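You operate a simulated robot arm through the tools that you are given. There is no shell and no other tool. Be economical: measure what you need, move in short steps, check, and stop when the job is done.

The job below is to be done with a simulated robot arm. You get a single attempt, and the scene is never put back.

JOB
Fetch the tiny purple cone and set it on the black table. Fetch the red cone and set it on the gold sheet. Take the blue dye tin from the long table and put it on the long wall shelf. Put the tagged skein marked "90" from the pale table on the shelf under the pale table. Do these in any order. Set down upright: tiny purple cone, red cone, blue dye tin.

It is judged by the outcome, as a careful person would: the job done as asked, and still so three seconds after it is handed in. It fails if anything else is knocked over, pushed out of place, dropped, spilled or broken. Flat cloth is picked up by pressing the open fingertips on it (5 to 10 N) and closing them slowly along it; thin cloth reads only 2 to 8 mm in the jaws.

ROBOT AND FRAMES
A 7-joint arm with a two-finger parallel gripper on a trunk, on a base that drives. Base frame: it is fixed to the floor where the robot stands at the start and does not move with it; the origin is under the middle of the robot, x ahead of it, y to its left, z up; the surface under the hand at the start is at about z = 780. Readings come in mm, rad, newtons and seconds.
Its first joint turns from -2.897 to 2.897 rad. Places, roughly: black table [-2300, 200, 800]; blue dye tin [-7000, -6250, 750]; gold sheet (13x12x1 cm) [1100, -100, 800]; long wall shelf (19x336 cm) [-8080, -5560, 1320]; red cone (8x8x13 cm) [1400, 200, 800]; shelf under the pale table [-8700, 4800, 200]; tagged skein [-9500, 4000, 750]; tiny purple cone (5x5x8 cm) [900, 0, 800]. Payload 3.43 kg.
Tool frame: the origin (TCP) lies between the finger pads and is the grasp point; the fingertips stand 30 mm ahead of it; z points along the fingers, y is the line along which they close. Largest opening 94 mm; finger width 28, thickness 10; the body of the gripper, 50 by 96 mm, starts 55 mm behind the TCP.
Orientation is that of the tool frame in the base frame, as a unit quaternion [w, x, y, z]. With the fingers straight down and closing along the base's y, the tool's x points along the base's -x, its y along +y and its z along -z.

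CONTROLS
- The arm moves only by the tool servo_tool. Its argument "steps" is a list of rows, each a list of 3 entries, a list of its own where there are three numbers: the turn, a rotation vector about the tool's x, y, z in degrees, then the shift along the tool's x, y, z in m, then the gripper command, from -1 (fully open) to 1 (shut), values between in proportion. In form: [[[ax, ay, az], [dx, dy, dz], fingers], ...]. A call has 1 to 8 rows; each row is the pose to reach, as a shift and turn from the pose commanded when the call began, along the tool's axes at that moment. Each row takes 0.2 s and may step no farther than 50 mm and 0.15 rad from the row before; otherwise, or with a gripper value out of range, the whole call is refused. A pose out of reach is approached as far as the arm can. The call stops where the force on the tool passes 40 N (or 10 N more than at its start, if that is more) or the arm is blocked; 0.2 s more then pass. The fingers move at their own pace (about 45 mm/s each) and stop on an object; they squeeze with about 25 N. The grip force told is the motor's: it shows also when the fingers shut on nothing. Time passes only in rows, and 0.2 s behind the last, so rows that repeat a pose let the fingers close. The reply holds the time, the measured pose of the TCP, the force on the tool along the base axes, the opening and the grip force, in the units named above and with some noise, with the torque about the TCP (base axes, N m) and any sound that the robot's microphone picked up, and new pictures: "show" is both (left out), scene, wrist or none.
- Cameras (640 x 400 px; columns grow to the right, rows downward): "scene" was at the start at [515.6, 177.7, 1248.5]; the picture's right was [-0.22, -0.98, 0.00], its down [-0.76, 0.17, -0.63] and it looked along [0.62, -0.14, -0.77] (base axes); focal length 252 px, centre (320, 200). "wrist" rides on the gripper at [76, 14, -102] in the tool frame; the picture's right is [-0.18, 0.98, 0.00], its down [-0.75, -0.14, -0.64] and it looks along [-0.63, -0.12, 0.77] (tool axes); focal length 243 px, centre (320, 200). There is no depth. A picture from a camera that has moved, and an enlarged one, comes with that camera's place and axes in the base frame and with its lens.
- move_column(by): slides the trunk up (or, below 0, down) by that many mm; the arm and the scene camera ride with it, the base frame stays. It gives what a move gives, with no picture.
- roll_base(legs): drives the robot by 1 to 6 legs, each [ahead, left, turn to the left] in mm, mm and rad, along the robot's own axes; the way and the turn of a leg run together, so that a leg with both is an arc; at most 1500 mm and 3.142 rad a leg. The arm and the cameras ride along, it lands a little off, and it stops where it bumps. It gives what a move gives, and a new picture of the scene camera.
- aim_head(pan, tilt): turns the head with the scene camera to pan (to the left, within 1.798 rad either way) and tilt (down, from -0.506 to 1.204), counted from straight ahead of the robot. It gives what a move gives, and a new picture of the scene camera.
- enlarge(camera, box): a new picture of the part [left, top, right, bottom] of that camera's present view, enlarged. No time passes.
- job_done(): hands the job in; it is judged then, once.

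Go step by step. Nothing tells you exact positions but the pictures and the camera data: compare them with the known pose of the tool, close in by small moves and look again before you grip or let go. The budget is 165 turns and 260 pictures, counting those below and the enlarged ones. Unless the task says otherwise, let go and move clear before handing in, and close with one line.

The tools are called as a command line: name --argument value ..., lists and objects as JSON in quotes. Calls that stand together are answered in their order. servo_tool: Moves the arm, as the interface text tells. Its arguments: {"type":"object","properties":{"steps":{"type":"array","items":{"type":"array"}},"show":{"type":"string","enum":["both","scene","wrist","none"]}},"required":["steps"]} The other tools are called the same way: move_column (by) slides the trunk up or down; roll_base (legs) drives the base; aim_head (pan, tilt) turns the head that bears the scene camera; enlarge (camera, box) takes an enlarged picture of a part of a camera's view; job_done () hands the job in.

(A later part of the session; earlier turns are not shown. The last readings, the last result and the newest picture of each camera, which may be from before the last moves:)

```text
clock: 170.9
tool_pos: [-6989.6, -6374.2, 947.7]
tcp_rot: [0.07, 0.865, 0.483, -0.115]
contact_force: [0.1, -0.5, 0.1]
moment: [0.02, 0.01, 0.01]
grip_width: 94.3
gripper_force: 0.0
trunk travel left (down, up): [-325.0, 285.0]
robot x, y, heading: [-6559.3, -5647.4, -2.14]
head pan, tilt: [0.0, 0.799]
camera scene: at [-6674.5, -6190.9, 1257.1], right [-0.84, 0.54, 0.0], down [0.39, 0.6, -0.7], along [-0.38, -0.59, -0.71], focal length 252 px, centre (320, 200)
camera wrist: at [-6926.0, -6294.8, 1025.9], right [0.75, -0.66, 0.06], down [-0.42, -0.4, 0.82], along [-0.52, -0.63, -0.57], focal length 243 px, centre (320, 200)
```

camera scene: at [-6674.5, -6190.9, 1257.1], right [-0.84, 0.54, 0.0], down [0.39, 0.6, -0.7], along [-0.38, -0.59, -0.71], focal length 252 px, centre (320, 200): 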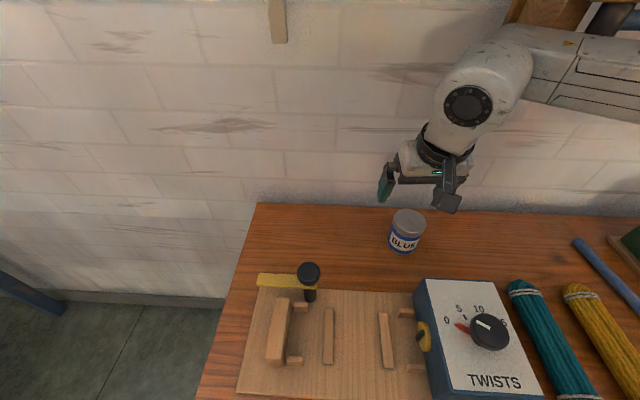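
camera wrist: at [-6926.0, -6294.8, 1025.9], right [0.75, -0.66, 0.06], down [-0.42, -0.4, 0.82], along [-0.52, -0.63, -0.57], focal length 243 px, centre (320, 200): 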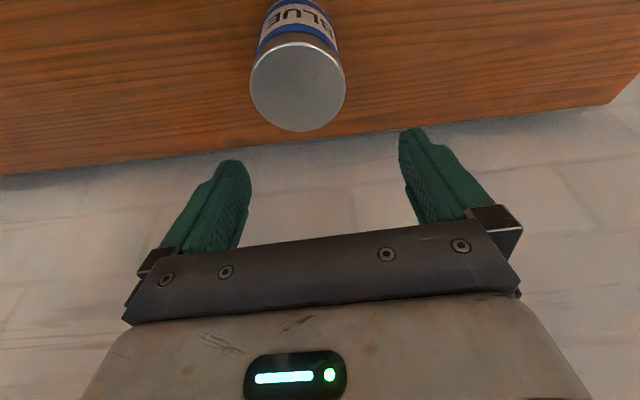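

The camera shifted by several mm — perhaps the arm is touching the peg bracket under the shelf. Looking closer.

enlarge --camera "scene" --box '[380, 0, 640, 220]'

aim_head --pan -0.6 --tilt 0.3

```text
1.82 times, centred on (510, 110) of scene
camera zoom: at [-6674.5, -6190.9, 1257.1], right [-0.84, 0.54, 0.0], down [0.39, 0.6, -0.7], along [-0.38, -0.59, -0.71], focal length 458 px, centre (-26, 364)
```

zoom: 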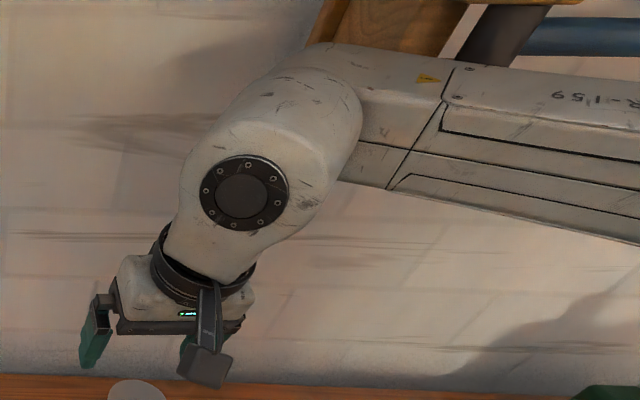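

```text
clock: 171.9
tool_pos: [-6989.8, -6373.5, 947.4]
tcp_rot: [0.07, 0.864, 0.485, -0.115]
contact_force: [0.0, -0.6, 0.7]
moment: [-0.03, 0.02, 0.01]
grip_width: 94.0
gripper_force: 0.0
trunk travel left (down, up): [-325.0, 285.0]
robot x, y, heading: [-6558.1, -5649.4, -2.146]
head pan, tilt: [-0.6, 0.3]
camera scene: at [-6717.6, -6160.1, 1301.7], right [-0.39, 0.92, 0.0], down [0.27, 0.11, -0.96], along [-0.88, -0.37, -0.29], focal length 252 px, centre (320, 200)
```

scene: 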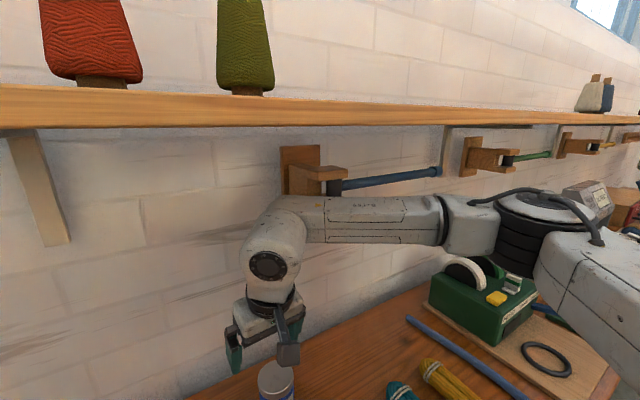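

The forearm is right under the peg bracket, so I back out and re-orient: more tilt (30°) and a little yaw, so that the wrist stays clear of bracket and of the TWISTS box (top ≈ 880).

servo_tool --steps '[[[0, 0, 0], [0.036, 0, -0.01], -1], [[0, 0, 0], [0.071, 0, -0.019], -1], [[0, 0, 0], [0.106, 0, -0.028], -1], [[0, 0, 0], [0.142, 0, -0.038], -1], [[1.9, -3.7, 4.6], [0.139, 0, -0.048], -1], [[3.9, -7.5, 9.2], [0.136, 0, -0.058], -1], [[5.8, -11.2, 13.9], [0.134, 0, -0.068], -1], [[7.7, -14.9, 18.5], [0.132, 0, -0.077], -1]]'

```text
clock: 173.7
tool_pos: [-6924.2, -6254.0, 983.8]
tcp_rot: [0.088, 0.915, 0.308, -0.243]
contact_force: [-0.3, -0.1, -0.4]
moment: [0.01, 0.0, 0.01]
grip_width: 94.3
gripper_force: 0.1
trunk travel left (down, up): [-325.0, 285.0]
robot x, y, heading: [-6559.4, -5649.4, -2.144]
head pan, tilt: [-0.6, 0.3]
camera scene: at [-6722.6, -6164.3, 1299.5], right [-0.39, 0.92, 0.0], down [0.27, 0.11, -0.96], along [-0.88, -0.37, -0.3], focal length 252 px, centre (320, 200)
camera wrist: at [-6820.6, -6193.4, 1033.7], right [0.47, -0.88, 0.1], down [-0.35, -0.08, 0.93], along [-0.81, -0.48, -0.35], focal length 243 px, centre (320, 200)
```

scene: 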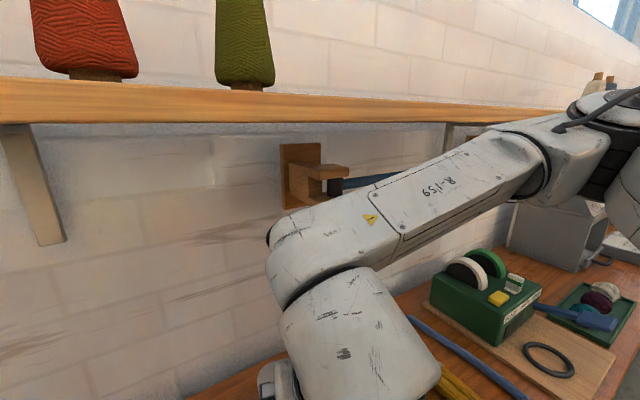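
wrist: 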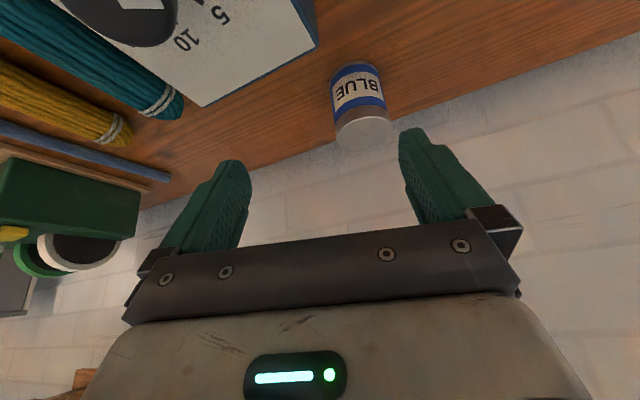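

Good: camera came back, bracket intact. Tin at ≈(-7007,-6381). Move to the entry point on the tilted approach line.

servo_tool --steps '[[[0, 0, 0], [-0.014, 0.016, 0.03], -1], [[0, 0, 0], [-0.028, 0.032, 0.06], -1], [[0, 0, 0], [-0.043, 0.049, 0.092], -1], [[0, 0, 0], [-0.043, 0.049, 0.092], -1]]'

```text
clock: 174.7
tool_pos: [-6960.0, -6343.6, 925.5]
tcp_rot: [0.089, 0.915, 0.309, -0.244]
contact_force: [0.1, -0.3, 0.5]
moment: [0.05, 0.04, 0.02]
grip_width: 94.0
gripper_force: 0.0
trunk travel left (down, up): [-325.0, 285.0]
robot x, y, heading: [-6557.8, -5650.3, -2.141]
head pan, tilt: [-0.6, 0.3]
camera scene: at [-6722.5, -6164.4, 1299.5], right [-0.39, 0.92, 0.0], down [0.27, 0.11, -0.96], along [-0.88, -0.37, -0.3], focal length 252 px, centre (320, 200)
camera wrist: at [-6857.3, -6283.5, 976.2], right [0.47, -0.88, 0.1], down [-0.35, -0.08, 0.93], along [-0.81, -0.48, -0.35], focal length 243 px, centre (320, 200)
```

scene: 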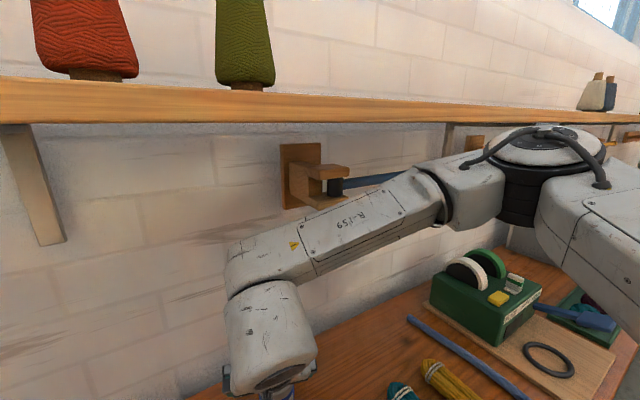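
wrist: 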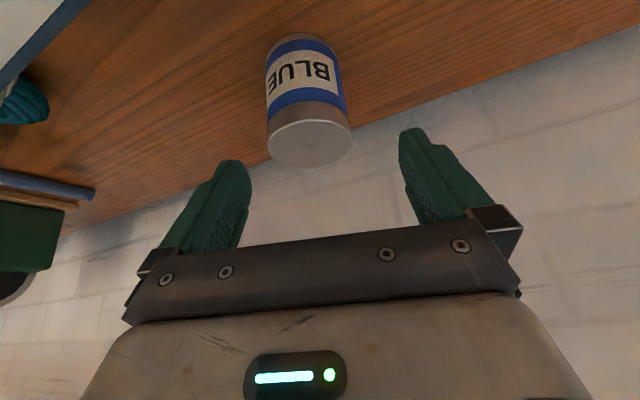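

Slight lateral correction of 8 mm; slide in along the tilted axis.

servo_tool --steps '[[[0, 0, 0], [0.004, -0.008, 0.02], -1], [[0, 0, 0], [0.004, -0.008, 0.045], -1], [[0, 0, 0], [0.004, -0.008, 0.07], -1], [[0, 0, 0], [0.004, -0.008, 0.07], -1]]'

```text
clock: 175.7
tool_pos: [-6988.8, -6358.6, 862.5]
tcp_rot: [0.089, 0.915, 0.309, -0.244]
contact_force: [0.3, 0.3, -0.6]
moment: [0.05, 0.0, 0.01]
grip_width: 93.7
gripper_force: 0.0
trunk travel left (down, up): [-325.0, 285.0]
robot x, y, heading: [-6557.4, -5650.0, -2.144]
head pan, tilt: [-0.6, 0.3]
camera scene: at [-6722.5, -6164.4, 1299.5], right [-0.39, 0.92, 0.0], down [0.27, 0.11, -0.96], along [-0.88, -0.37, -0.3], focal length 252 px, centre (320, 200)
camera wrist: at [-6886.1, -6297.1, 913.7], right [0.47, -0.88, 0.1], down [-0.35, -0.08, 0.93], along [-0.81, -0.48, -0.35], focal length 243 px, centre (320, 200)
```

scene: 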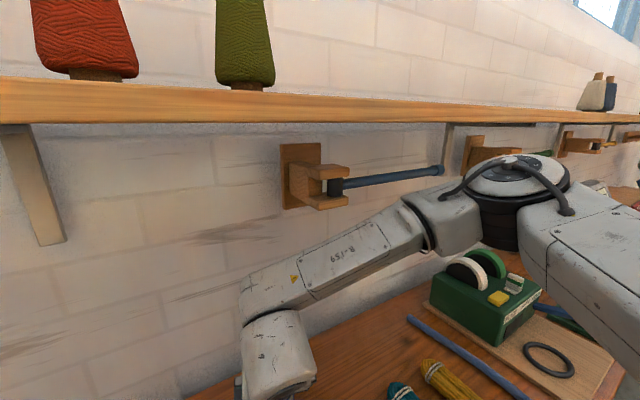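
wrist: 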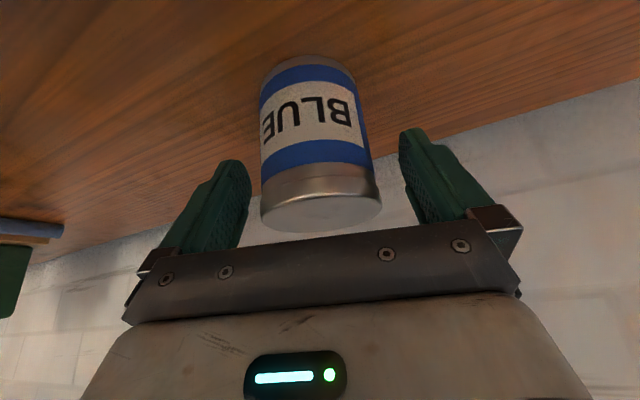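

The tin sits between the fingers; go the last 40 mm and close.

servo_tool --steps '[[[0, 0, 0], [0, 0, 0.02], -1], [[0, 0, 0], [0, 0, 0.038], -1], [[0, 0, 0], [0, 0, 0.038], 0], [[0, 0, 0], [0, 0, 0.038], 1], [[0, 0, 0], [0, 0, 0.038], 1], [[0, 0, 0], [0, 0, 0.038], 1]]'

```text
clock: 176.4
tool_pos: [-6999.5, -6372.4, 839.7]
tcp_rot: [0.093, 0.914, 0.309, -0.247]
contact_force: [3.6, 5.4, 23.6]
moment: [0.39, -0.62, 0.1]
grip_width: 74.8
gripper_force: 0.1
trunk travel left (down, up): [-325.0, 285.0]
robot x, y, heading: [-6556.5, -5651.7, -2.142]
head pan, tilt: [-0.6, 0.3]
stopped in row 3: the force on the tool passed its limit at 56 N (the readings are from after the stop); the commanded pose is now the measured one
camera scene: at [-6722.1, -6163.5, 1300.4], right [-0.39, 0.92, 0.0], down [0.27, 0.11, -0.96], along [-0.88, -0.37, -0.3], focal length 252 px, centre (320, 200)
camera wrist: at [-6898.8, -6310.7, 889.2], right [0.47, -0.87, 0.11], down [-0.35, -0.07, 0.93], along [-0.81, -0.48, -0.34], focal length 243 px, centre (320, 200)
```

scene: 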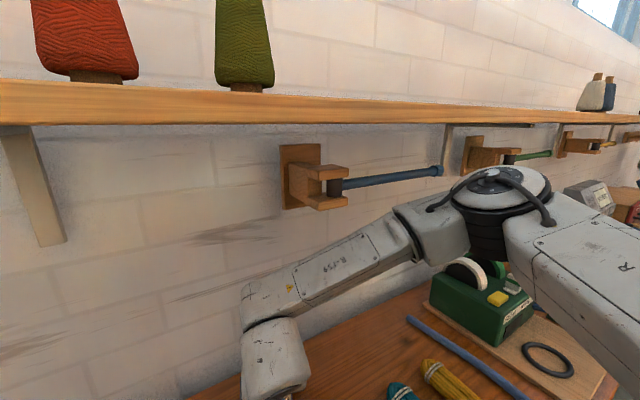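
wrist: 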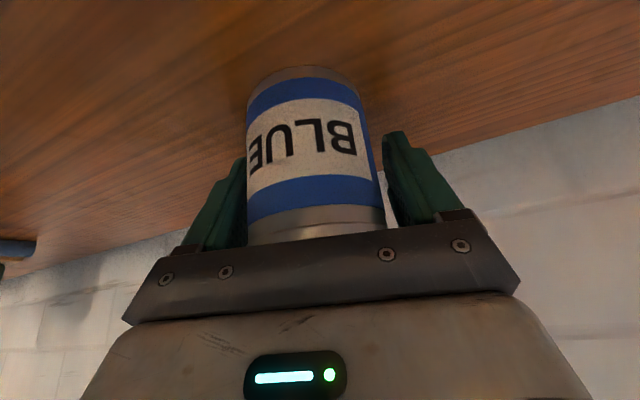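

The palm touched the lid; back off 10 mm and close there.

servo_tool --steps '[[[0, 0, 0], [0, 0, -0.006], -0.6], [[0, 0, 0], [0, 0, -0.012], -0.5], [[0, 0, 0], [0, 0, -0.012], 0], [[0, 0, 0], [0, 0, -0.012], 1], [[0, 0, 0], [0, 0, -0.012], 1], [[0, 0, 0], [0, 0, -0.012], 1]]' --show "wrist"

```text
clock: 177.8
tool_pos: [-6995.9, -6367.2, 847.2]
tcp_rot: [0.092, 0.914, 0.308, -0.246]
contact_force: [0.2, -0.2, -0.3]
moment: [0.03, 0.0, 0.03]
grip_width: 64.6
gripper_force: 25.2
trunk travel left (down, up): [-325.0, 285.0]
robot x, y, heading: [-6558.7, -5648.9, -2.144]
head pan, tilt: [-0.6, 0.3]
camera wrist: at [-6894.4, -6306.6, 897.0], right [0.47, -0.87, 0.11], down [-0.35, -0.07, 0.93], along [-0.81, -0.48, -0.34], focal length 243 px, centre (320, 200)
```

wrist: 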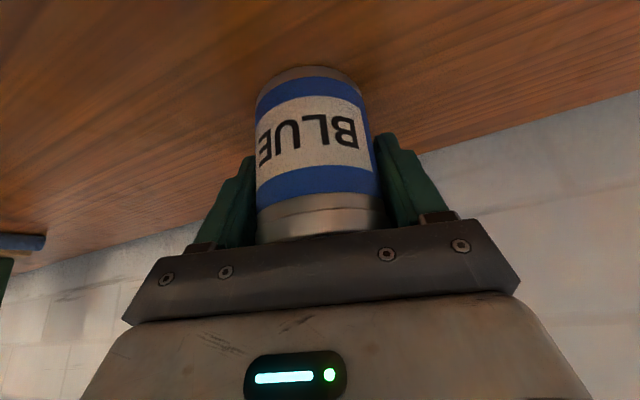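

Gripped (64.6 mm). Lift along the way I came, slowly.

servo_tool --steps '[[[0, 0, 0], [-0.005, 0, -0.009], 1], [[0, 0, 0], [-0.01, 0, -0.0175], 1], [[0, 0, 0], [-0.01, 0, -0.035], 1], [[0, 0, 0], [-0.01, 0, -0.055], 1], [[0, 0, 0], [-0.01, 0, -0.075], 1], [[0, 0, 0], [-0.015, 0, -0.1], 1]]'

```text
clock: 179.2
tool_pos: [-6967.9, -6343.1, 941.9]
tcp_rot: [0.092, 0.914, 0.308, -0.246]
contact_force: [1.3, 1.1, -1.3]
moment: [-0.03, -0.01, -0.01]
grip_width: 64.4
gripper_force: 25.7
trunk travel left (down, up): [-325.0, 285.0]
robot x, y, heading: [-6556.6, -5651.1, -2.141]
head pan, tilt: [-0.6, 0.3]
camera scene: at [-6722.6, -6164.5, 1299.4], right [-0.39, 0.92, 0.0], down [0.27, 0.11, -0.96], along [-0.88, -0.37, -0.3], focal length 252 px, centre (320, 200)
camera wrist: at [-6865.7, -6282.7, 991.2], right [0.47, -0.87, 0.11], down [-0.35, -0.07, 0.93], along [-0.81, -0.48, -0.34], focal length 243 px, centre (320, 200)
```

scene: 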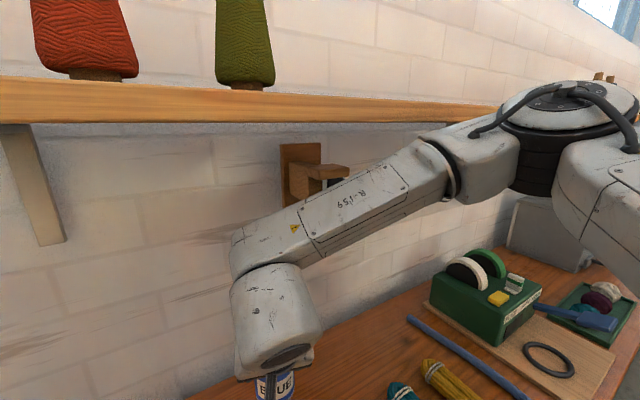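
wrist: 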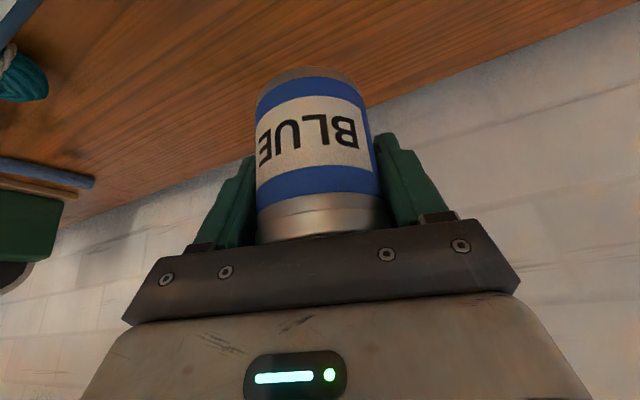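

Held. Back out from under the shelf while rising over the box.

servo_tool --steps '[[[0, 0, 0], [0.014, -0.01, -0.032], 1], [[0, 0, 0], [0.028, -0.02, -0.063], 1], [[0, 0, 0], [0.055, -0.033, -0.087], 1], [[0, 0, 0], [0.082, -0.046, -0.111], 1], [[0, 0, 0], [0.109, -0.059, -0.135], 1], [[0, 0, 0], [0.135, -0.071, -0.16], 1]]' --show "scene"

move_column --by 284

aim_head --pan 0.0 --tilt 0.7

```text
clock: 180.6
tool_pos: [-6859.5, -6189.5, 1014.0]
tcp_rot: [0.091, 0.917, 0.308, -0.237]
contact_force: [0.1, -1.0, -2.5]
moment: [-0.02, 0.0, -0.01]
grip_width: 64.5
gripper_force: 25.0
out of reach, approached as far as the arm can: row 6
trunk travel left (down, up): [-325.0, 285.0]
robot x, y, heading: [-6561.5, -5651.9, -2.146]
head pan, tilt: [-0.6, 0.3]
camera scene: at [-6722.6, -6164.3, 1299.5], right [-0.39, 0.92, 0.0], down [0.27, 0.11, -0.96], along [-0.88, -0.37, -0.3], focal length 252 px, centre (320, 200)
```

scene: 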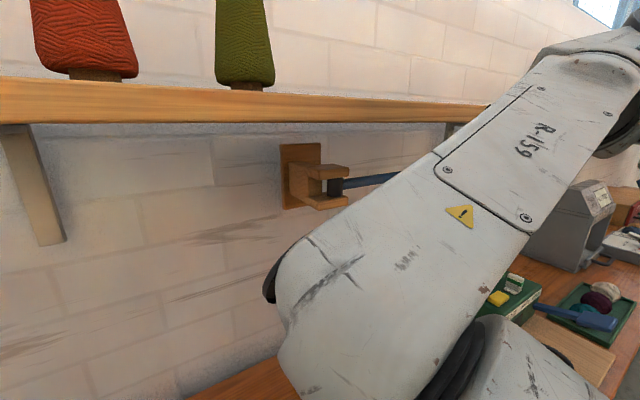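

```text
clock: 183.4
tool_pos: [-6858.2, -6189.9, 1299.3]
tcp_rot: [0.093, 0.917, 0.308, -0.237]
contact_force: [0.2, 0.3, -2.3]
moment: [-0.04, 0.01, 0.01]
grip_width: 64.8
gripper_force: 25.6
trunk travel left (down, up): [-609.0, 1.0]
robot x, y, heading: [-6556.3, -5650.6, -2.146]
head pan, tilt: [-0.6, 0.3]
```

```text
clock: 184.4
tool_pos: [-6857.8, -6189.3, 1299.9]
tcp_rot: [0.094, 0.917, 0.308, -0.237]
contact_force: [-0.7, -0.1, -3.1]
moment: [0.02, 0.02, 0.01]
grip_width: 64.4
gripper_force: 24.8
trunk travel left (down, up): [-609.0, 1.0]
robot x, y, heading: [-6560.7, -5646.6, -2.149]
head pan, tilt: [0.0, 0.7]
camera scene: at [-6682.6, -6199.7, 1547.5], right [-0.84, 0.54, 0.0], down [0.35, 0.54, -0.77], along [-0.42, -0.64, -0.64], focal length 252 px, centre (320, 200)
```

scene: 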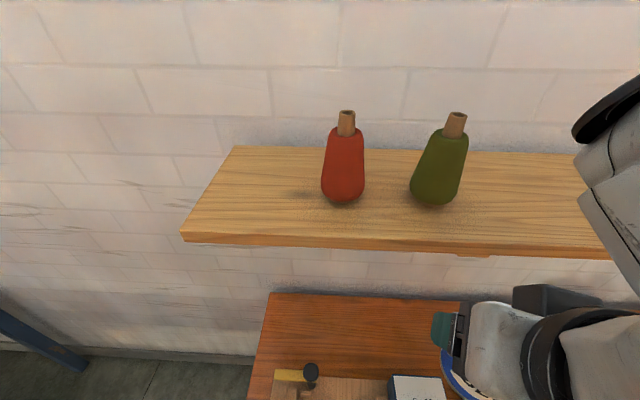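

Now trunk is high. I'll raise the hand to z≈1440 and move over a free stretch of shelf to the right of the green cone, ≈(-7093,-6236).

servo_tool --steps '[[[0, 0, 0], [-0.023, 0.001, -0.041], 1], [[0, 0, 0], [-0.046, 0.002, -0.082], 1], [[0, 0, 0], [-0.069, 0.003, -0.122], 1], [[0, 0, 0], [-0.105, -0.019, -0.101], 1], [[0, 0, 0], [-0.141, -0.04, -0.081], 1], [[0, 0, 0], [-0.177, -0.06, -0.061], 1]]'

```text
clock: 185.8
tool_pos: [-6992.4, -6215.4, 1443.7]
tcp_rot: [0.092, 0.914, 0.308, -0.245]
contact_force: [-0.4, 0.6, -1.7]
moment: [-0.01, -0.02, 0.0]
grip_width: 64.7
gripper_force: 25.2
trunk travel left (down, up): [-609.0, 1.0]
robot x, y, heading: [-6557.7, -5650.4, -2.143]
head pan, tilt: [0.0, 0.7]
camera scene: at [-6682.4, -6199.7, 1547.4], right [-0.84, 0.54, 0.0], down [0.35, 0.54, -0.76], along [-0.42, -0.64, -0.64], focal length 252 px, centre (320, 200)
camera wrist: at [-6892.7, -6154.5, 1493.4], right [0.47, -0.87, 0.11], down [-0.35, -0.08, 0.93], along [-0.81, -0.48, -0.35], focal length 243 px, centre (320, 200)
```

scene: 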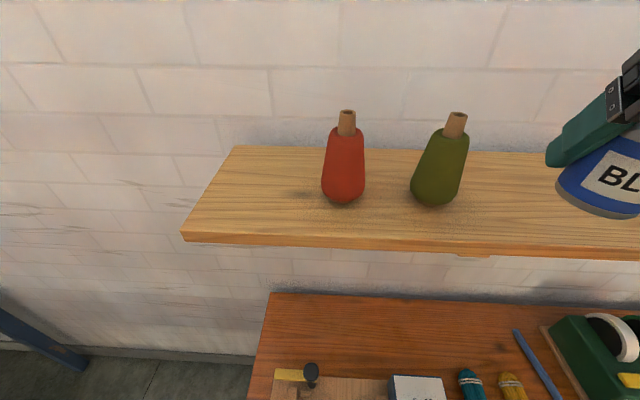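
wrist: 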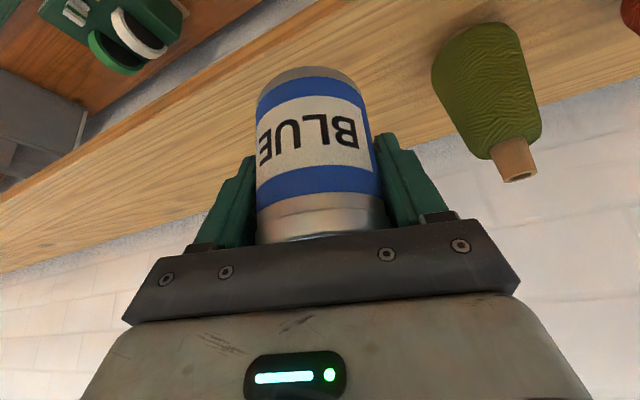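

The shelf appears higher than 1320 (≈1353). I rise 40 mm more before moving in over it.

servo_tool --steps '[[[0, 0, 0], [-0.01, 0, -0.0175], 1], [[0, 0, 0], [-0.02, 0, -0.035], 1], [[0, 0, 0], [-0.047, -0.015, -0.02], 1], [[0, 0, 0], [-0.074, -0.03, -0.005], 1], [[0, 0, 0], [-0.101, -0.045, 0.01], 1], [[0, 0, 0], [-0.101, -0.045, 0.01], 1]]'

aim_head --pan -0.6 --tilt 0.5

```text
clock: 187.2
tool_pos: [-7096.3, -6236.4, 1484.3]
tcp_rot: [0.092, 0.915, 0.308, -0.244]
contact_force: [0.3, 0.3, -2.1]
moment: [-0.03, 0.0, 0.01]
grip_width: 64.8
gripper_force: 25.3
trunk travel left (down, up): [-609.0, 1.0]
robot x, y, heading: [-6560.7, -5652.5, -2.146]
head pan, tilt: [0.0, 0.7]
camera scene: at [-6682.8, -6199.7, 1547.4], right [-0.84, 0.54, 0.0], down [0.35, 0.54, -0.76], along [-0.42, -0.64, -0.64], focal length 252 px, centre (320, 200)
camera wrist: at [-6994.7, -6175.1, 1533.5], right [0.47, -0.88, 0.11], down [-0.35, -0.07, 0.93], along [-0.81, -0.48, -0.35], focal length 243 px, centre (320, 200)
```

scene: 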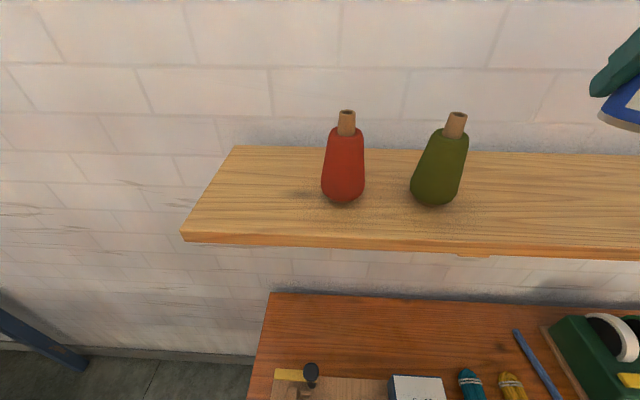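
wrist: 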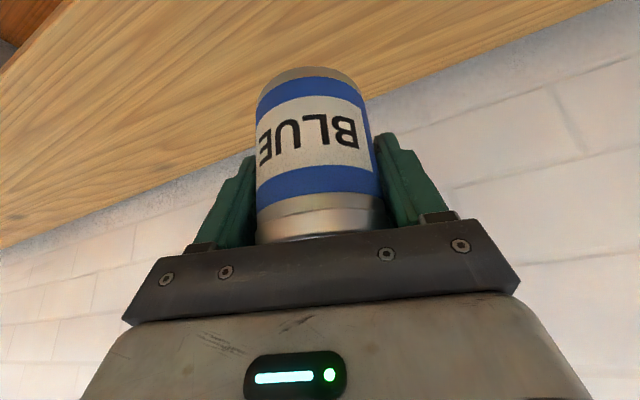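

```text
clock: 188.2
tool_pos: [-7095.7, -6236.0, 1483.9]
tcp_rot: [0.092, 0.915, 0.309, -0.244]
contact_force: [0.2, 0.3, -1.1]
moment: [-0.01, 0.03, -0.03]
grip_width: 64.4
gripper_force: 25.0
trunk travel left (down, up): [-609.0, 1.0]
robot x, y, heading: [-6560.3, -5651.5, -2.144]
head pan, tilt: [-0.6, 0.499]
camera scene: at [-6720.4, -6163.5, 1565.1], right [-0.39, 0.92, 0.0], down [0.44, 0.19, -0.88], along [-0.81, -0.34, -0.48], focal length 252 px, centre (320, 200)
```

scene: 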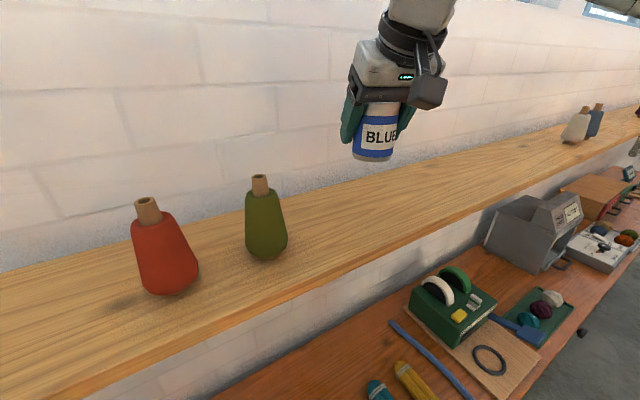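

The tin hangs upright above the shelf. Shift 15 mm toward the front, then lower.

servo_tool --steps '[[[0, 0, 0], [0.012, -0.005, -0.007], 1], [[0, 0, 0], [0.022, -0.005, 0.01], 1], [[0, 0, 0], [0.03, -0.005, 0.024], 1], [[0, 0, 0], [0.03, -0.005, 0.024], 1]]' --show "scene"

```text
clock: 189.2
tool_pos: [-7087.1, -6224.8, 1447.7]
tcp_rot: [0.092, 0.915, 0.308, -0.245]
contact_force: [-0.5, -0.3, -1.4]
moment: [0.0, 0.0, -0.02]
grip_width: 64.7
gripper_force: 24.7
trunk travel left (down, up): [-609.0, 1.0]
robot x, y, heading: [-6558.9, -5649.0, -2.147]
head pan, tilt: [-0.6, 0.499]
camera scene: at [-6720.5, -6163.4, 1565.2], right [-0.39, 0.92, 0.0], down [0.44, 0.18, -0.88], along [-0.81, -0.34, -0.48], focal length 252 px, centre (320, 200)
```

scene: 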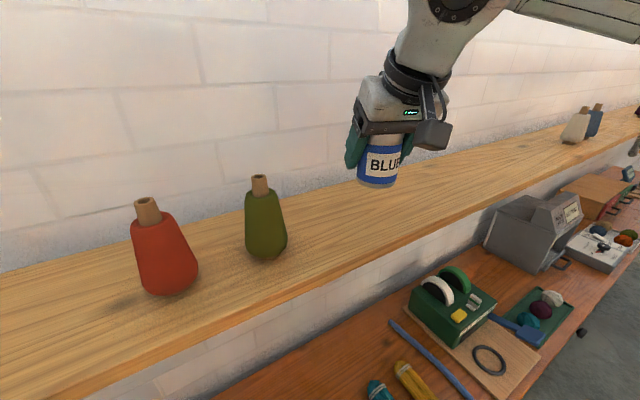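

servo_tool --steps '[[[0, 0, 0], [0.003, 0, 0.005], 1], [[0, 0, 0], [0.006, 0, 0.01], 1], [[0, 0, 0], [0.008, 0, 0.014], 1], [[0, 0, 0], [0.01, 0, 0.017], 1]]' --show "scene"

```text
clock: 190.2
tool_pos: [-7087.9, -6222.9, 1428.6]
tcp_rot: [0.092, 0.915, 0.308, -0.245]
contact_force: [0.2, 0.4, -2.2]
moment: [-0.04, 0.04, 0.01]
grip_width: 64.3
gripper_force: 25.5
trunk travel left (down, up): [-609.0, 1.0]
robot x, y, heading: [-6561.2, -5647.8, -2.145]
head pan, tilt: [-0.6, 0.499]
camera scene: at [-6720.5, -6163.4, 1565.2], right [-0.39, 0.92, 0.0], down [0.44, 0.18, -0.88], along [-0.81, -0.34, -0.48], focal length 252 px, centre (320, 200)
```

scene: 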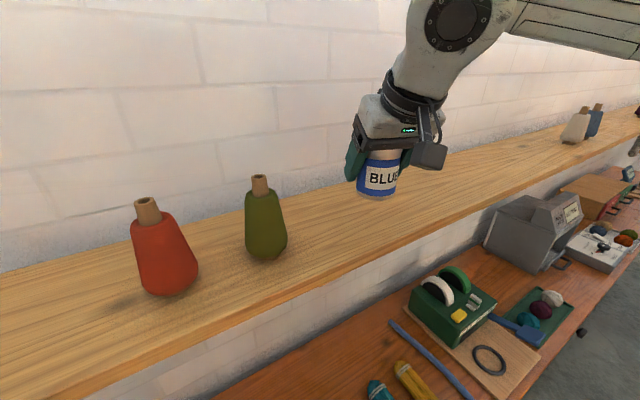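

servo_tool --steps '[[[0, 0, 0], [0.002, 0, 0.0035], 1], [[0, 0, 0], [0.004, 0, 0.007], 1], [[0, 0, 0], [0.006, 0, 0.0105], 1]]' --show "none"

servo_tool --steps '[[[0, 0, 0], [0.001, 0, 0.002], 1], [[0, 0, 0], [0.002, 0, 0.004], 1], [[0, 0, 0], [0.003, 0, 0.006], 1]]' --show "scene"

```text
clock: 191.0
tool_pos: [-7088.5, -6223.9, 1416.2]
tcp_rot: [0.093, 0.914, 0.309, -0.245]
contact_force: [-0.8, -0.2, -2.1]
moment: [-0.03, 0.03, 0.03]
grip_width: 64.5
gripper_force: 24.7
trunk travel left (down, up): [-609.0, 1.0]
robot x, y, heading: [-6555.9, -5652.7, -2.143]
head pan, tilt: [-0.6, 0.499]
```

```text
clock: 191.8
tool_pos: [-7087.8, -6223.1, 1408.9]
tcp_rot: [0.092, 0.915, 0.309, -0.244]
contact_force: [1.0, 0.5, -1.8]
moment: [-0.02, 0.0, 0.0]
grip_width: 64.8
gripper_force: 25.1
trunk travel left (down, up): [-609.0, 1.0]
robot x, y, heading: [-6559.2, -5652.4, -2.147]
head pan, tilt: [-0.6, 0.499]
camera scene: at [-6720.5, -6163.4, 1565.1], right [-0.39, 0.92, 0.0], down [0.44, 0.18, -0.88], along [-0.81, -0.34, -0.48], focal length 252 px, centre (320, 200)
```

scene: 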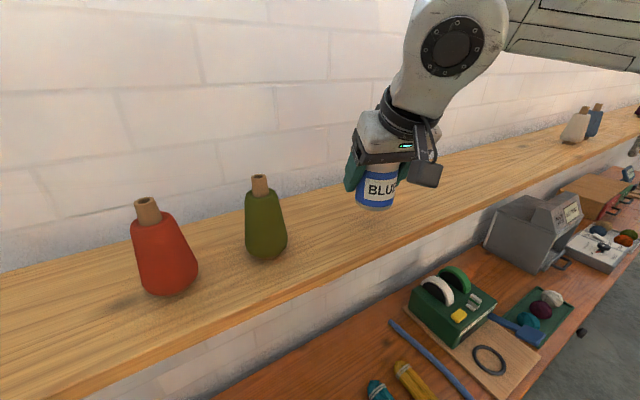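

servo_tool --steps '[[[0, 0, 0], [0.001, 0, 0.0025], 1], [[0, 0, 0], [0.003, 0, 0.005], 1], [[0, 0, 0], [0.004, 0, 0.007], 1]]' --show "none"

servo_tool --steps '[[[0, 0, 0], [0.001, 0, 0.002], 1], [[0, 0, 0], [0.002, 0, 0.004], 1], [[0, 0, 0], [0.003, 0, 0.006], 1]]' --show "scene"

```text
clock: 192.6
tool_pos: [-7088.0, -6225.2, 1402.6]
tcp_rot: [0.091, 0.915, 0.309, -0.245]
contact_force: [-0.2, 1.3, -1.2]
moment: [0.01, 0.02, -0.01]
grip_width: 64.6
gripper_force: 25.2
trunk travel left (down, up): [-609.0, 1.0]
robot x, y, heading: [-6558.0, -5654.7, -2.144]
head pan, tilt: [-0.6, 0.499]
```

```text
clock: 193.4
tool_pos: [-7087.3, -6224.3, 1394.7]
tcp_rot: [0.091, 0.915, 0.308, -0.246]
contact_force: [0.0, 0.1, -1.7]
moment: [0.01, 0.06, -0.02]
grip_width: 64.4
gripper_force: 24.6
trunk travel left (down, up): [-609.0, 1.0]
robot x, y, heading: [-6562.5, -5650.8, -2.143]
head pan, tilt: [-0.6, 0.499]
camera scene: at [-6720.5, -6163.4, 1565.1], right [-0.39, 0.92, 0.0], down [0.44, 0.18, -0.88], along [-0.81, -0.34, -0.48], focal length 252 px, centre (320, 200)
```

scene: 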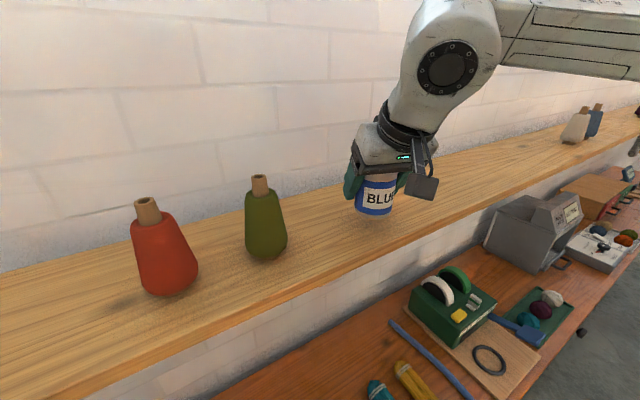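

servo_tool --steps '[[[0, 0, 0], [0.001, 0, 0.002], 1], [[0, 0, 0], [0.002, 0, 0.004], 1], [[0, 0, 0], [0.003, 0, 0.0055], 1]]' --show "none"

servo_tool --steps '[[[0, 0, 0], [0.001, 0, 0.0015], 1], [[0, 0, 0], [0.002, 0, 0.003], 1]]' --show "scene"

```text
clock: 194.2
tool_pos: [-7089.5, -6224.0, 1389.0]
tcp_rot: [0.091, 0.915, 0.308, -0.245]
contact_force: [0.1, 0.7, -1.8]
moment: [-0.04, 0.0, 0.03]
grip_width: 64.5
gripper_force: 25.1
trunk travel left (down, up): [-609.0, 1.0]
robot x, y, heading: [-6557.3, -5650.8, -2.142]
head pan, tilt: [-0.6, 0.499]
```

```text
clock: 194.8
tool_pos: [-7088.5, -6224.4, 1385.6]
tcp_rot: [0.092, 0.915, 0.309, -0.245]
contact_force: [0.3, 0.4, -2.7]
moment: [-0.01, 0.01, 0.0]
grip_width: 64.6
gripper_force: 25.1
trunk travel left (down, up): [-609.0, 1.0]
robot x, y, heading: [-6560.1, -5648.8, -2.143]
head pan, tilt: [-0.6, 0.499]
camera scene: at [-6720.5, -6163.4, 1565.1], right [-0.39, 0.92, 0.0], down [0.44, 0.18, -0.88], along [-0.81, -0.34, -0.48], focal length 252 px, centre (320, 200)
```

scene: 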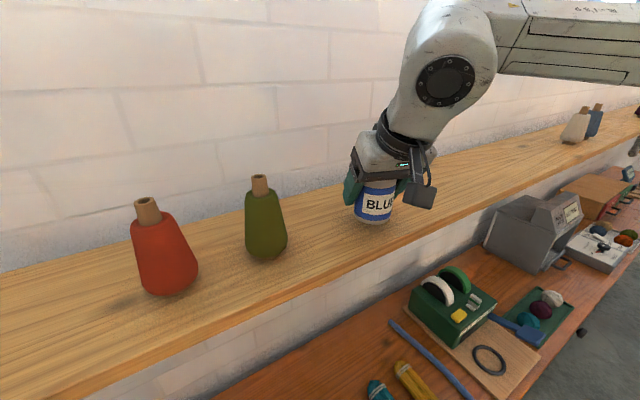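

servo_tool --steps '[[[0, 0, 0], [0.0012, 0, 0.0022], 1], [[0, 0, 0], [0.0025, 0, 0.0043], 1], [[0, 0, 0], [0.0037, 0, 0.0065], 1]]' --show "none"

servo_tool --steps '[[[0, 0, 0], [0.001, 0, 0.0018], 1], [[0, 0, 0], [0.002, 0, 0.0035], 1]]' --show "none"

enlarge --camera "scene" --box '[300, 120, 480, 260]'

```text
clock: 195.6
tool_pos: [-7088.3, -6224.0, 1378.5]
tcp_rot: [0.092, 0.915, 0.308, -0.245]
contact_force: [0.2, 0.3, -2.7]
moment: [-0.01, 0.0, -0.01]
grip_width: 64.3
gripper_force: 24.6
trunk travel left (down, up): [-609.0, 1.0]
robot x, y, heading: [-6556.3, -5647.4, -2.145]
head pan, tilt: [-0.6, 0.499]
```

```text
clock: 196.2
tool_pos: [-7087.6, -6224.2, 1373.7]
tcp_rot: [0.092, 0.914, 0.308, -0.245]
contact_force: [-0.3, 0.4, -2.5]
moment: [-0.01, 0.01, 0.0]
grip_width: 64.6
gripper_force: 25.1
trunk travel left (down, up): [-609.0, 1.0]
robot x, y, heading: [-6559.4, -5650.2, -2.146]
head pan, tilt: [-0.6, 0.499]
```

```text
2.86 times, centred on (390, 190) of scene
camera zoom: at [-6720.5, -6163.4, 1565.1], right [-0.39, 0.92, 0.0], down [0.44, 0.18, -0.88], along [-0.81, -0.34, -0.48], focal length 719 px, centre (120, 229)
```

zoom: 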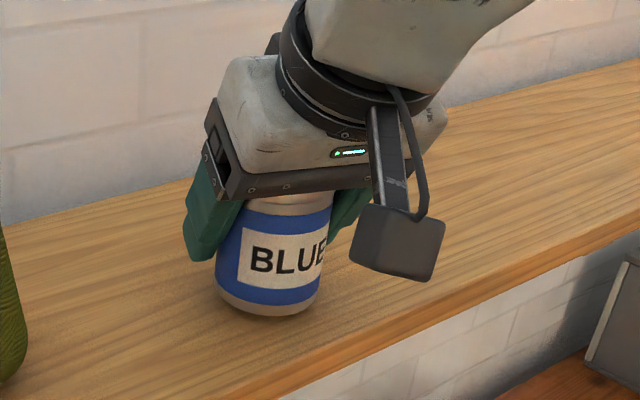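

servo_tool --steps '[[[0, 0, 0], [0.0012, 0, 0.0022], 1], [[0, 0, 0], [0.0025, 0, 0.0043], 1], [[0, 0, 0], [0.0037, 0, 0.0065], 1]]' --show "none"

servo_tool --steps '[[[0, 0, 0], [0.001, 0, 0.0018], 1], [[0, 0, 0], [0.002, 0, 0.0035], 1]]' --show "none"

servo_tool --steps '[[[0, 0, 0], [0.001, 0, 0.0018], 1], [[0, 0, 0], [0.002, 0, 0.0035], 1]]' --show "scene"

```text
clock: 197.0
tool_pos: [-7087.5, -6224.4, 1367.3]
tcp_rot: [0.092, 0.914, 0.308, -0.246]
contact_force: [1.2, 1.5, 7.4]
moment: [0.36, 0.04, 0.03]
grip_width: 64.3
gripper_force: 25.3
trunk travel left (down, up): [-609.0, 1.0]
robot x, y, heading: [-6556.5, -5648.7, -2.149]
head pan, tilt: [-0.6, 0.499]
```

```text
clock: 197.6
tool_pos: [-7087.3, -6226.3, 1364.1]
tcp_rot: [0.094, 0.913, 0.309, -0.248]
contact_force: [-3.3, -4.7, 32.1]
moment: [0.33, -0.07, 0.04]
grip_width: 65.5
gripper_force: 25.7
trunk travel left (down, up): [-609.0, 1.0]
robot x, y, heading: [-6563.5, -5646.0, -2.142]
head pan, tilt: [-0.6, 0.499]
```

```text
clock: 198.2
tool_pos: [-7087.8, -6225.6, 1359.1]
tcp_rot: [0.092, 0.914, 0.309, -0.245]
contact_force: [-0.6, -4.9, 26.2]
moment: [0.17, -0.22, -0.19]
grip_width: 65.7
gripper_force: 25.5
trunk travel left (down, up): [-609.0, 1.0]
robot x, y, heading: [-6560.0, -5652.4, -2.143]
head pan, tilt: [-0.6, 0.499]
camera scene: at [-6719.7, -6162.9, 1565.4], right [-0.39, 0.92, 0.0], down [0.44, 0.18, -0.88], along [-0.81, -0.34, -0.48], focal length 252 px, centre (320, 200)
```

scene: 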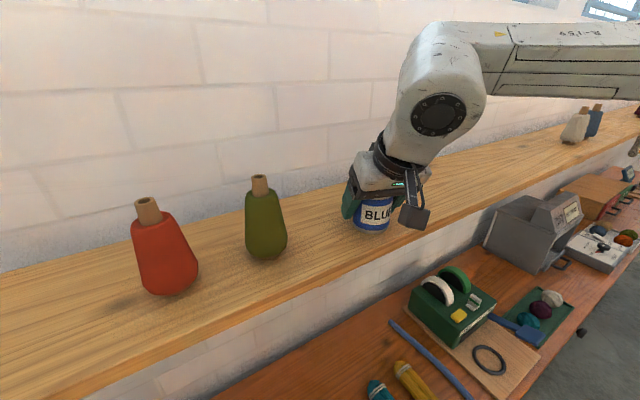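

On the shelf. Ease the pressure, open, and look before withdrawing.

servo_tool --steps '[[[0, 0, 0], [-0.0015, 0, -0.0026], 1], [[0, 0, 0], [-0.0025, 0, -0.0043], 0.2], [[0, 0, 0], [-0.0025, 0, -0.0043], -0.4], [[0, 0, 0], [-0.0025, 0, -0.0043], -1], [[0, 0, 0], [-0.0025, 0, -0.0043], -1]]'

```text
clock: 199.4
tool_pos: [-7089.1, -6224.9, 1363.5]
tcp_rot: [0.091, 0.915, 0.308, -0.245]
contact_force: [0.6, 0.0, -0.3]
moment: [-0.02, -0.02, 0.03]
grip_width: 93.9
gripper_force: 0.0
trunk travel left (down, up): [-609.0, 1.0]
robot x, y, heading: [-6559.4, -5651.1, -2.147]
head pan, tilt: [-0.6, 0.499]
camera scene: at [-6720.4, -6163.4, 1565.2], right [-0.39, 0.92, 0.0], down [0.44, 0.18, -0.88], along [-0.81, -0.34, -0.48], focal length 252 px, centre (320, 200)
camera wrist: at [-6986.5, -6163.7, 1413.0], right [0.47, -0.88, 0.11], down [-0.35, -0.08, 0.93], along [-0.81, -0.48, -0.35], focal length 243 px, centre (320, 200)
```

scene: 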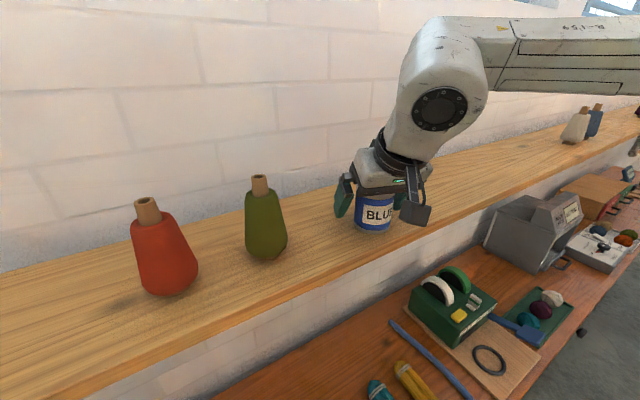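
wrist: 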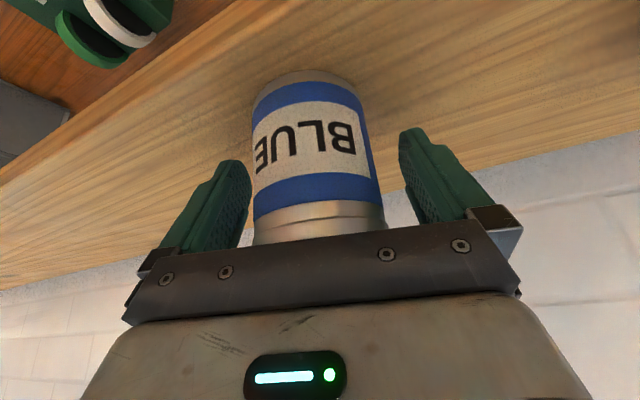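

Standing upright. Withdraw along the tool axis.

servo_tool --steps '[[[0, 0, 0], [0, -0.002, -0.015], -1], [[0, 0, 0], [0, -0.003, -0.04], -1], [[0, 0, 0], [0, -0.003, -0.08], -1], [[0, 0, 0], [0, -0.003, -0.12], -1], [[0, 0, 0], [0.02, -0.003, -0.16], -1]]'

```text
clock: 200.6
tool_pos: [-7013.3, -6160.3, 1490.0]
tcp_rot: [0.091, 0.915, 0.309, -0.245]
contact_force: [-0.1, 0.9, 0.3]
moment: [-0.02, 0.01, 0.02]
grip_width: 93.8
gripper_force: 0.1
trunk travel left (down, up): [-609.0, 1.0]
robot x, y, heading: [-6555.4, -5649.2, -2.142]
head pan, tilt: [-0.6, 0.499]
camera scene: at [-6720.4, -6163.4, 1565.1], right [-0.39, 0.92, 0.0], down [0.44, 0.18, -0.88], along [-0.81, -0.34, -0.48], focal length 252 px, centre (320, 200)
camera wrist: at [-6912.8, -6099.8, 1539.9], right [0.47, -0.88, 0.11], down [-0.35, -0.08, 0.93], along [-0.81, -0.48, -0.35], focal length 243 px, centre (320, 200)
```

scene: 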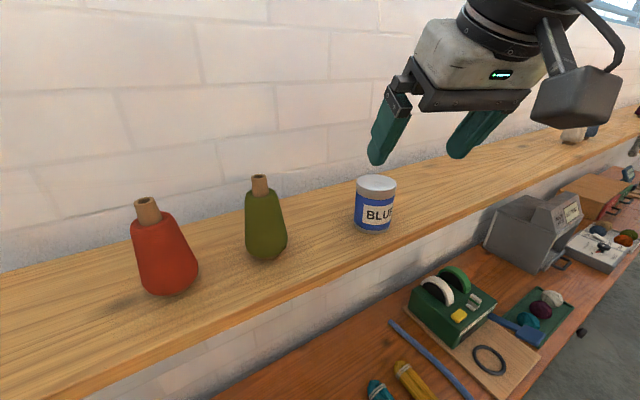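
wrist: 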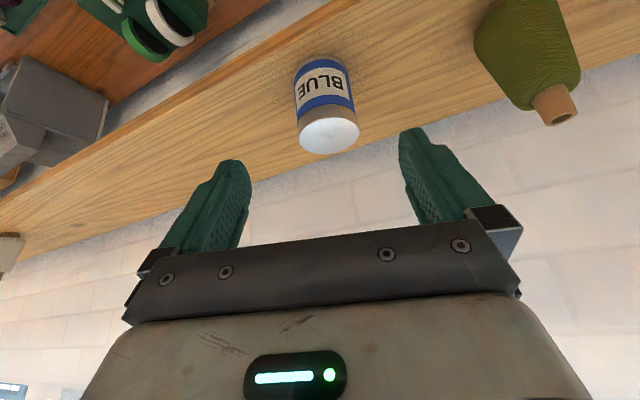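

Tin done. Now the skein, far away. I pull the hand in, turn right along the aisle, lower the trunk, and look.

servo_tool --steps '[[[0, 0, 0], [0.03, -0.013, -0.018], -1], [[0, 0, 0], [0.06, -0.026, -0.035], -1], [[0, 0, 0], [0.09, -0.038, -0.053], -1], [[0, 0, 0], [0.12, -0.05, -0.07], -1]]' --show "none"

roll_base --legs '[[0, 0, -1.57]]'

move_column --by -284

aim_head --pan 0.0 --tilt 0.25

```text
clock: 201.6
tool_pos: [-6941.7, -6041.7, 1491.2]
tcp_rot: [0.092, 0.924, 0.295, -0.227]
contact_force: [0.3, -0.2, -0.6]
moment: [-0.02, -0.02, 0.02]
grip_width: 93.9
gripper_force: 0.1
trunk travel left (down, up): [-609.0, 1.0]
robot x, y, heading: [-6560.8, -5647.1, -2.145]
head pan, tilt: [-0.6, 0.499]
```

```text
clock: 205.8
tool_pos: [-6947.6, -5267.3, 1491.3]
tcp_rot: [-0.095, 0.86, -0.446, -0.228]
contact_force: [-4.7, 1.8, -19.6]
moment: [2.01, 1.08, -0.36]
grip_width: 94.2
gripper_force: 0.1
trunk travel left (down, up): [-609.0, 1.0]
robot x, y, heading: [-6559.3, -5648.2, 2.573]
head pan, tilt: [-0.6, 0.499]
camera scene: at [-7072.1, -5490.2, 1565.2], right [0.92, 0.39, 0.0], down [0.18, -0.44, -0.88], along [-0.34, 0.81, -0.48], focal length 252 px, centre (320, 200)
```

scene: 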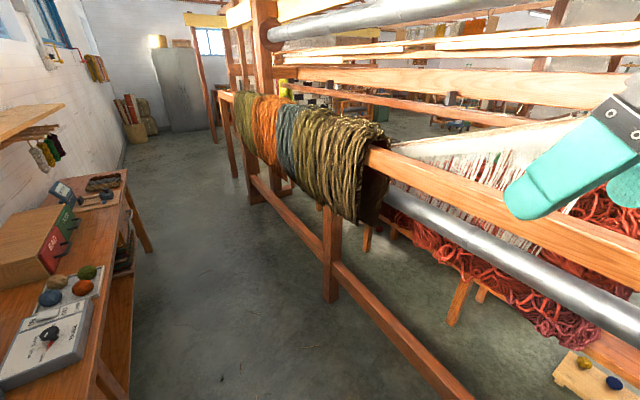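

```text
clock: 208.7
tool_pos: [-6948.6, -5266.8, 1207.3]
tcp_rot: [-0.095, 0.86, -0.447, -0.227]
contact_force: [-7.9, 7.2, -14.5]
moment: [1.13, 0.44, -0.49]
grip_width: 94.0
gripper_force: 0.2
trunk travel left (down, up): [-325.0, 285.0]
robot x, y, heading: [-6561.4, -5649.4, 2.568]
head pan, tilt: [-0.6, 0.499]
```

```text
clock: 209.7
tool_pos: [-6948.0, -5266.1, 1207.1]
tcp_rot: [-0.095, 0.86, -0.447, -0.227]
contact_force: [-8.1, 2.6, -13.0]
moment: [1.22, 0.41, -0.71]
grip_width: 93.8
gripper_force: 0.0
trunk travel left (down, up): [-325.0, 285.0]
robot x, y, heading: [-6558.8, -5653.8, 2.562]
head pan, tilt: [0.0, 0.25]
camera scene: at [-7115.3, -5523.3, 1304.3], right [0.54, 0.84, 0.0], down [0.21, -0.13, -0.97], along [-0.81, 0.53, -0.25], focal length 252 px, centre (320, 200)
```

scene: 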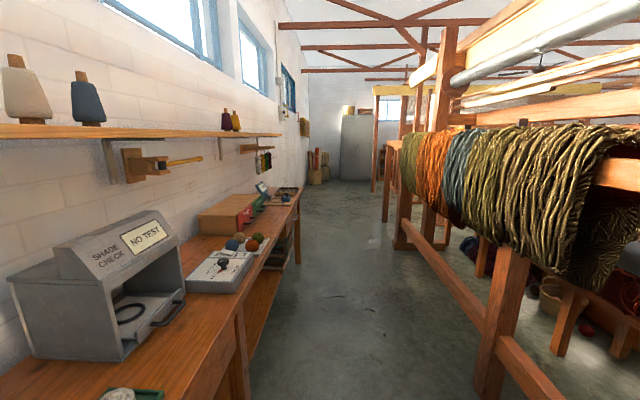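

The hand is lightly touching something (likely the robot's own body); I move it 60 mm forward.

servo_tool --steps '[[[0, 0, 0], [-0.025, 0.011, 0.013], -1], [[0, 0, 0], [-0.049, 0.022, 0.027], -1], [[0, 0, 0], [-0.065, 0.029, 0.036], -1]]' --show "none"

roll_base --legs '[[1500, 0, 0], [1500, 0, 0]]'

```text
clock: 210.5
tool_pos: [-7016.5, -5223.2, 1207.4]
tcp_rot: [-0.097, 0.86, -0.446, -0.228]
contact_force: [0.3, 0.2, 0.4]
moment: [0.0, -0.02, 0.0]
grip_width: 93.9
gripper_force: 0.1
trunk travel left (down, up): [-325.0, 285.0]
robot x, y, heading: [-6558.0, -5652.7, 2.567]
head pan, tilt: [0.0, 0.25]
```

```text
clock: 224.9
tool_pos: [-9524.8, -3595.1, 1208.8]
tcp_rot: [-0.094, 0.862, -0.442, -0.228]
contact_force: [0.1, 0.1, -0.4]
moment: [0.04, 0.02, 0.02]
grip_width: 93.9
gripper_force: 0.0
trunk travel left (down, up): [-325.0, 285.0]
robot x, y, heading: [-9066.6, -4019.1, 2.572]
head pan, tilt: [0.0, 0.25]
camera scene: at [-9622.5, -3897.5, 1304.3], right [0.54, 0.84, 0.0], down [0.21, -0.13, -0.97], along [-0.82, 0.52, -0.25], focal length 252 px, centre (320, 200)
```

scene: 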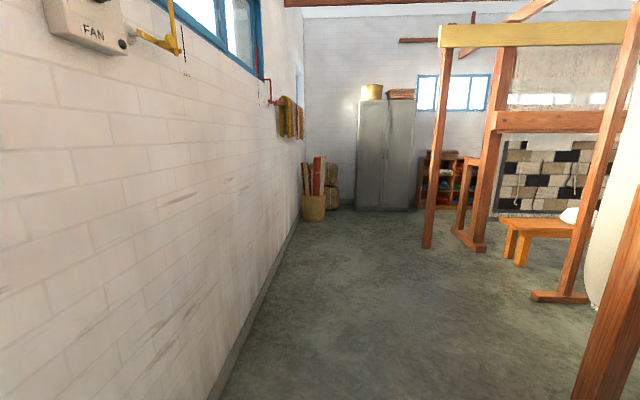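

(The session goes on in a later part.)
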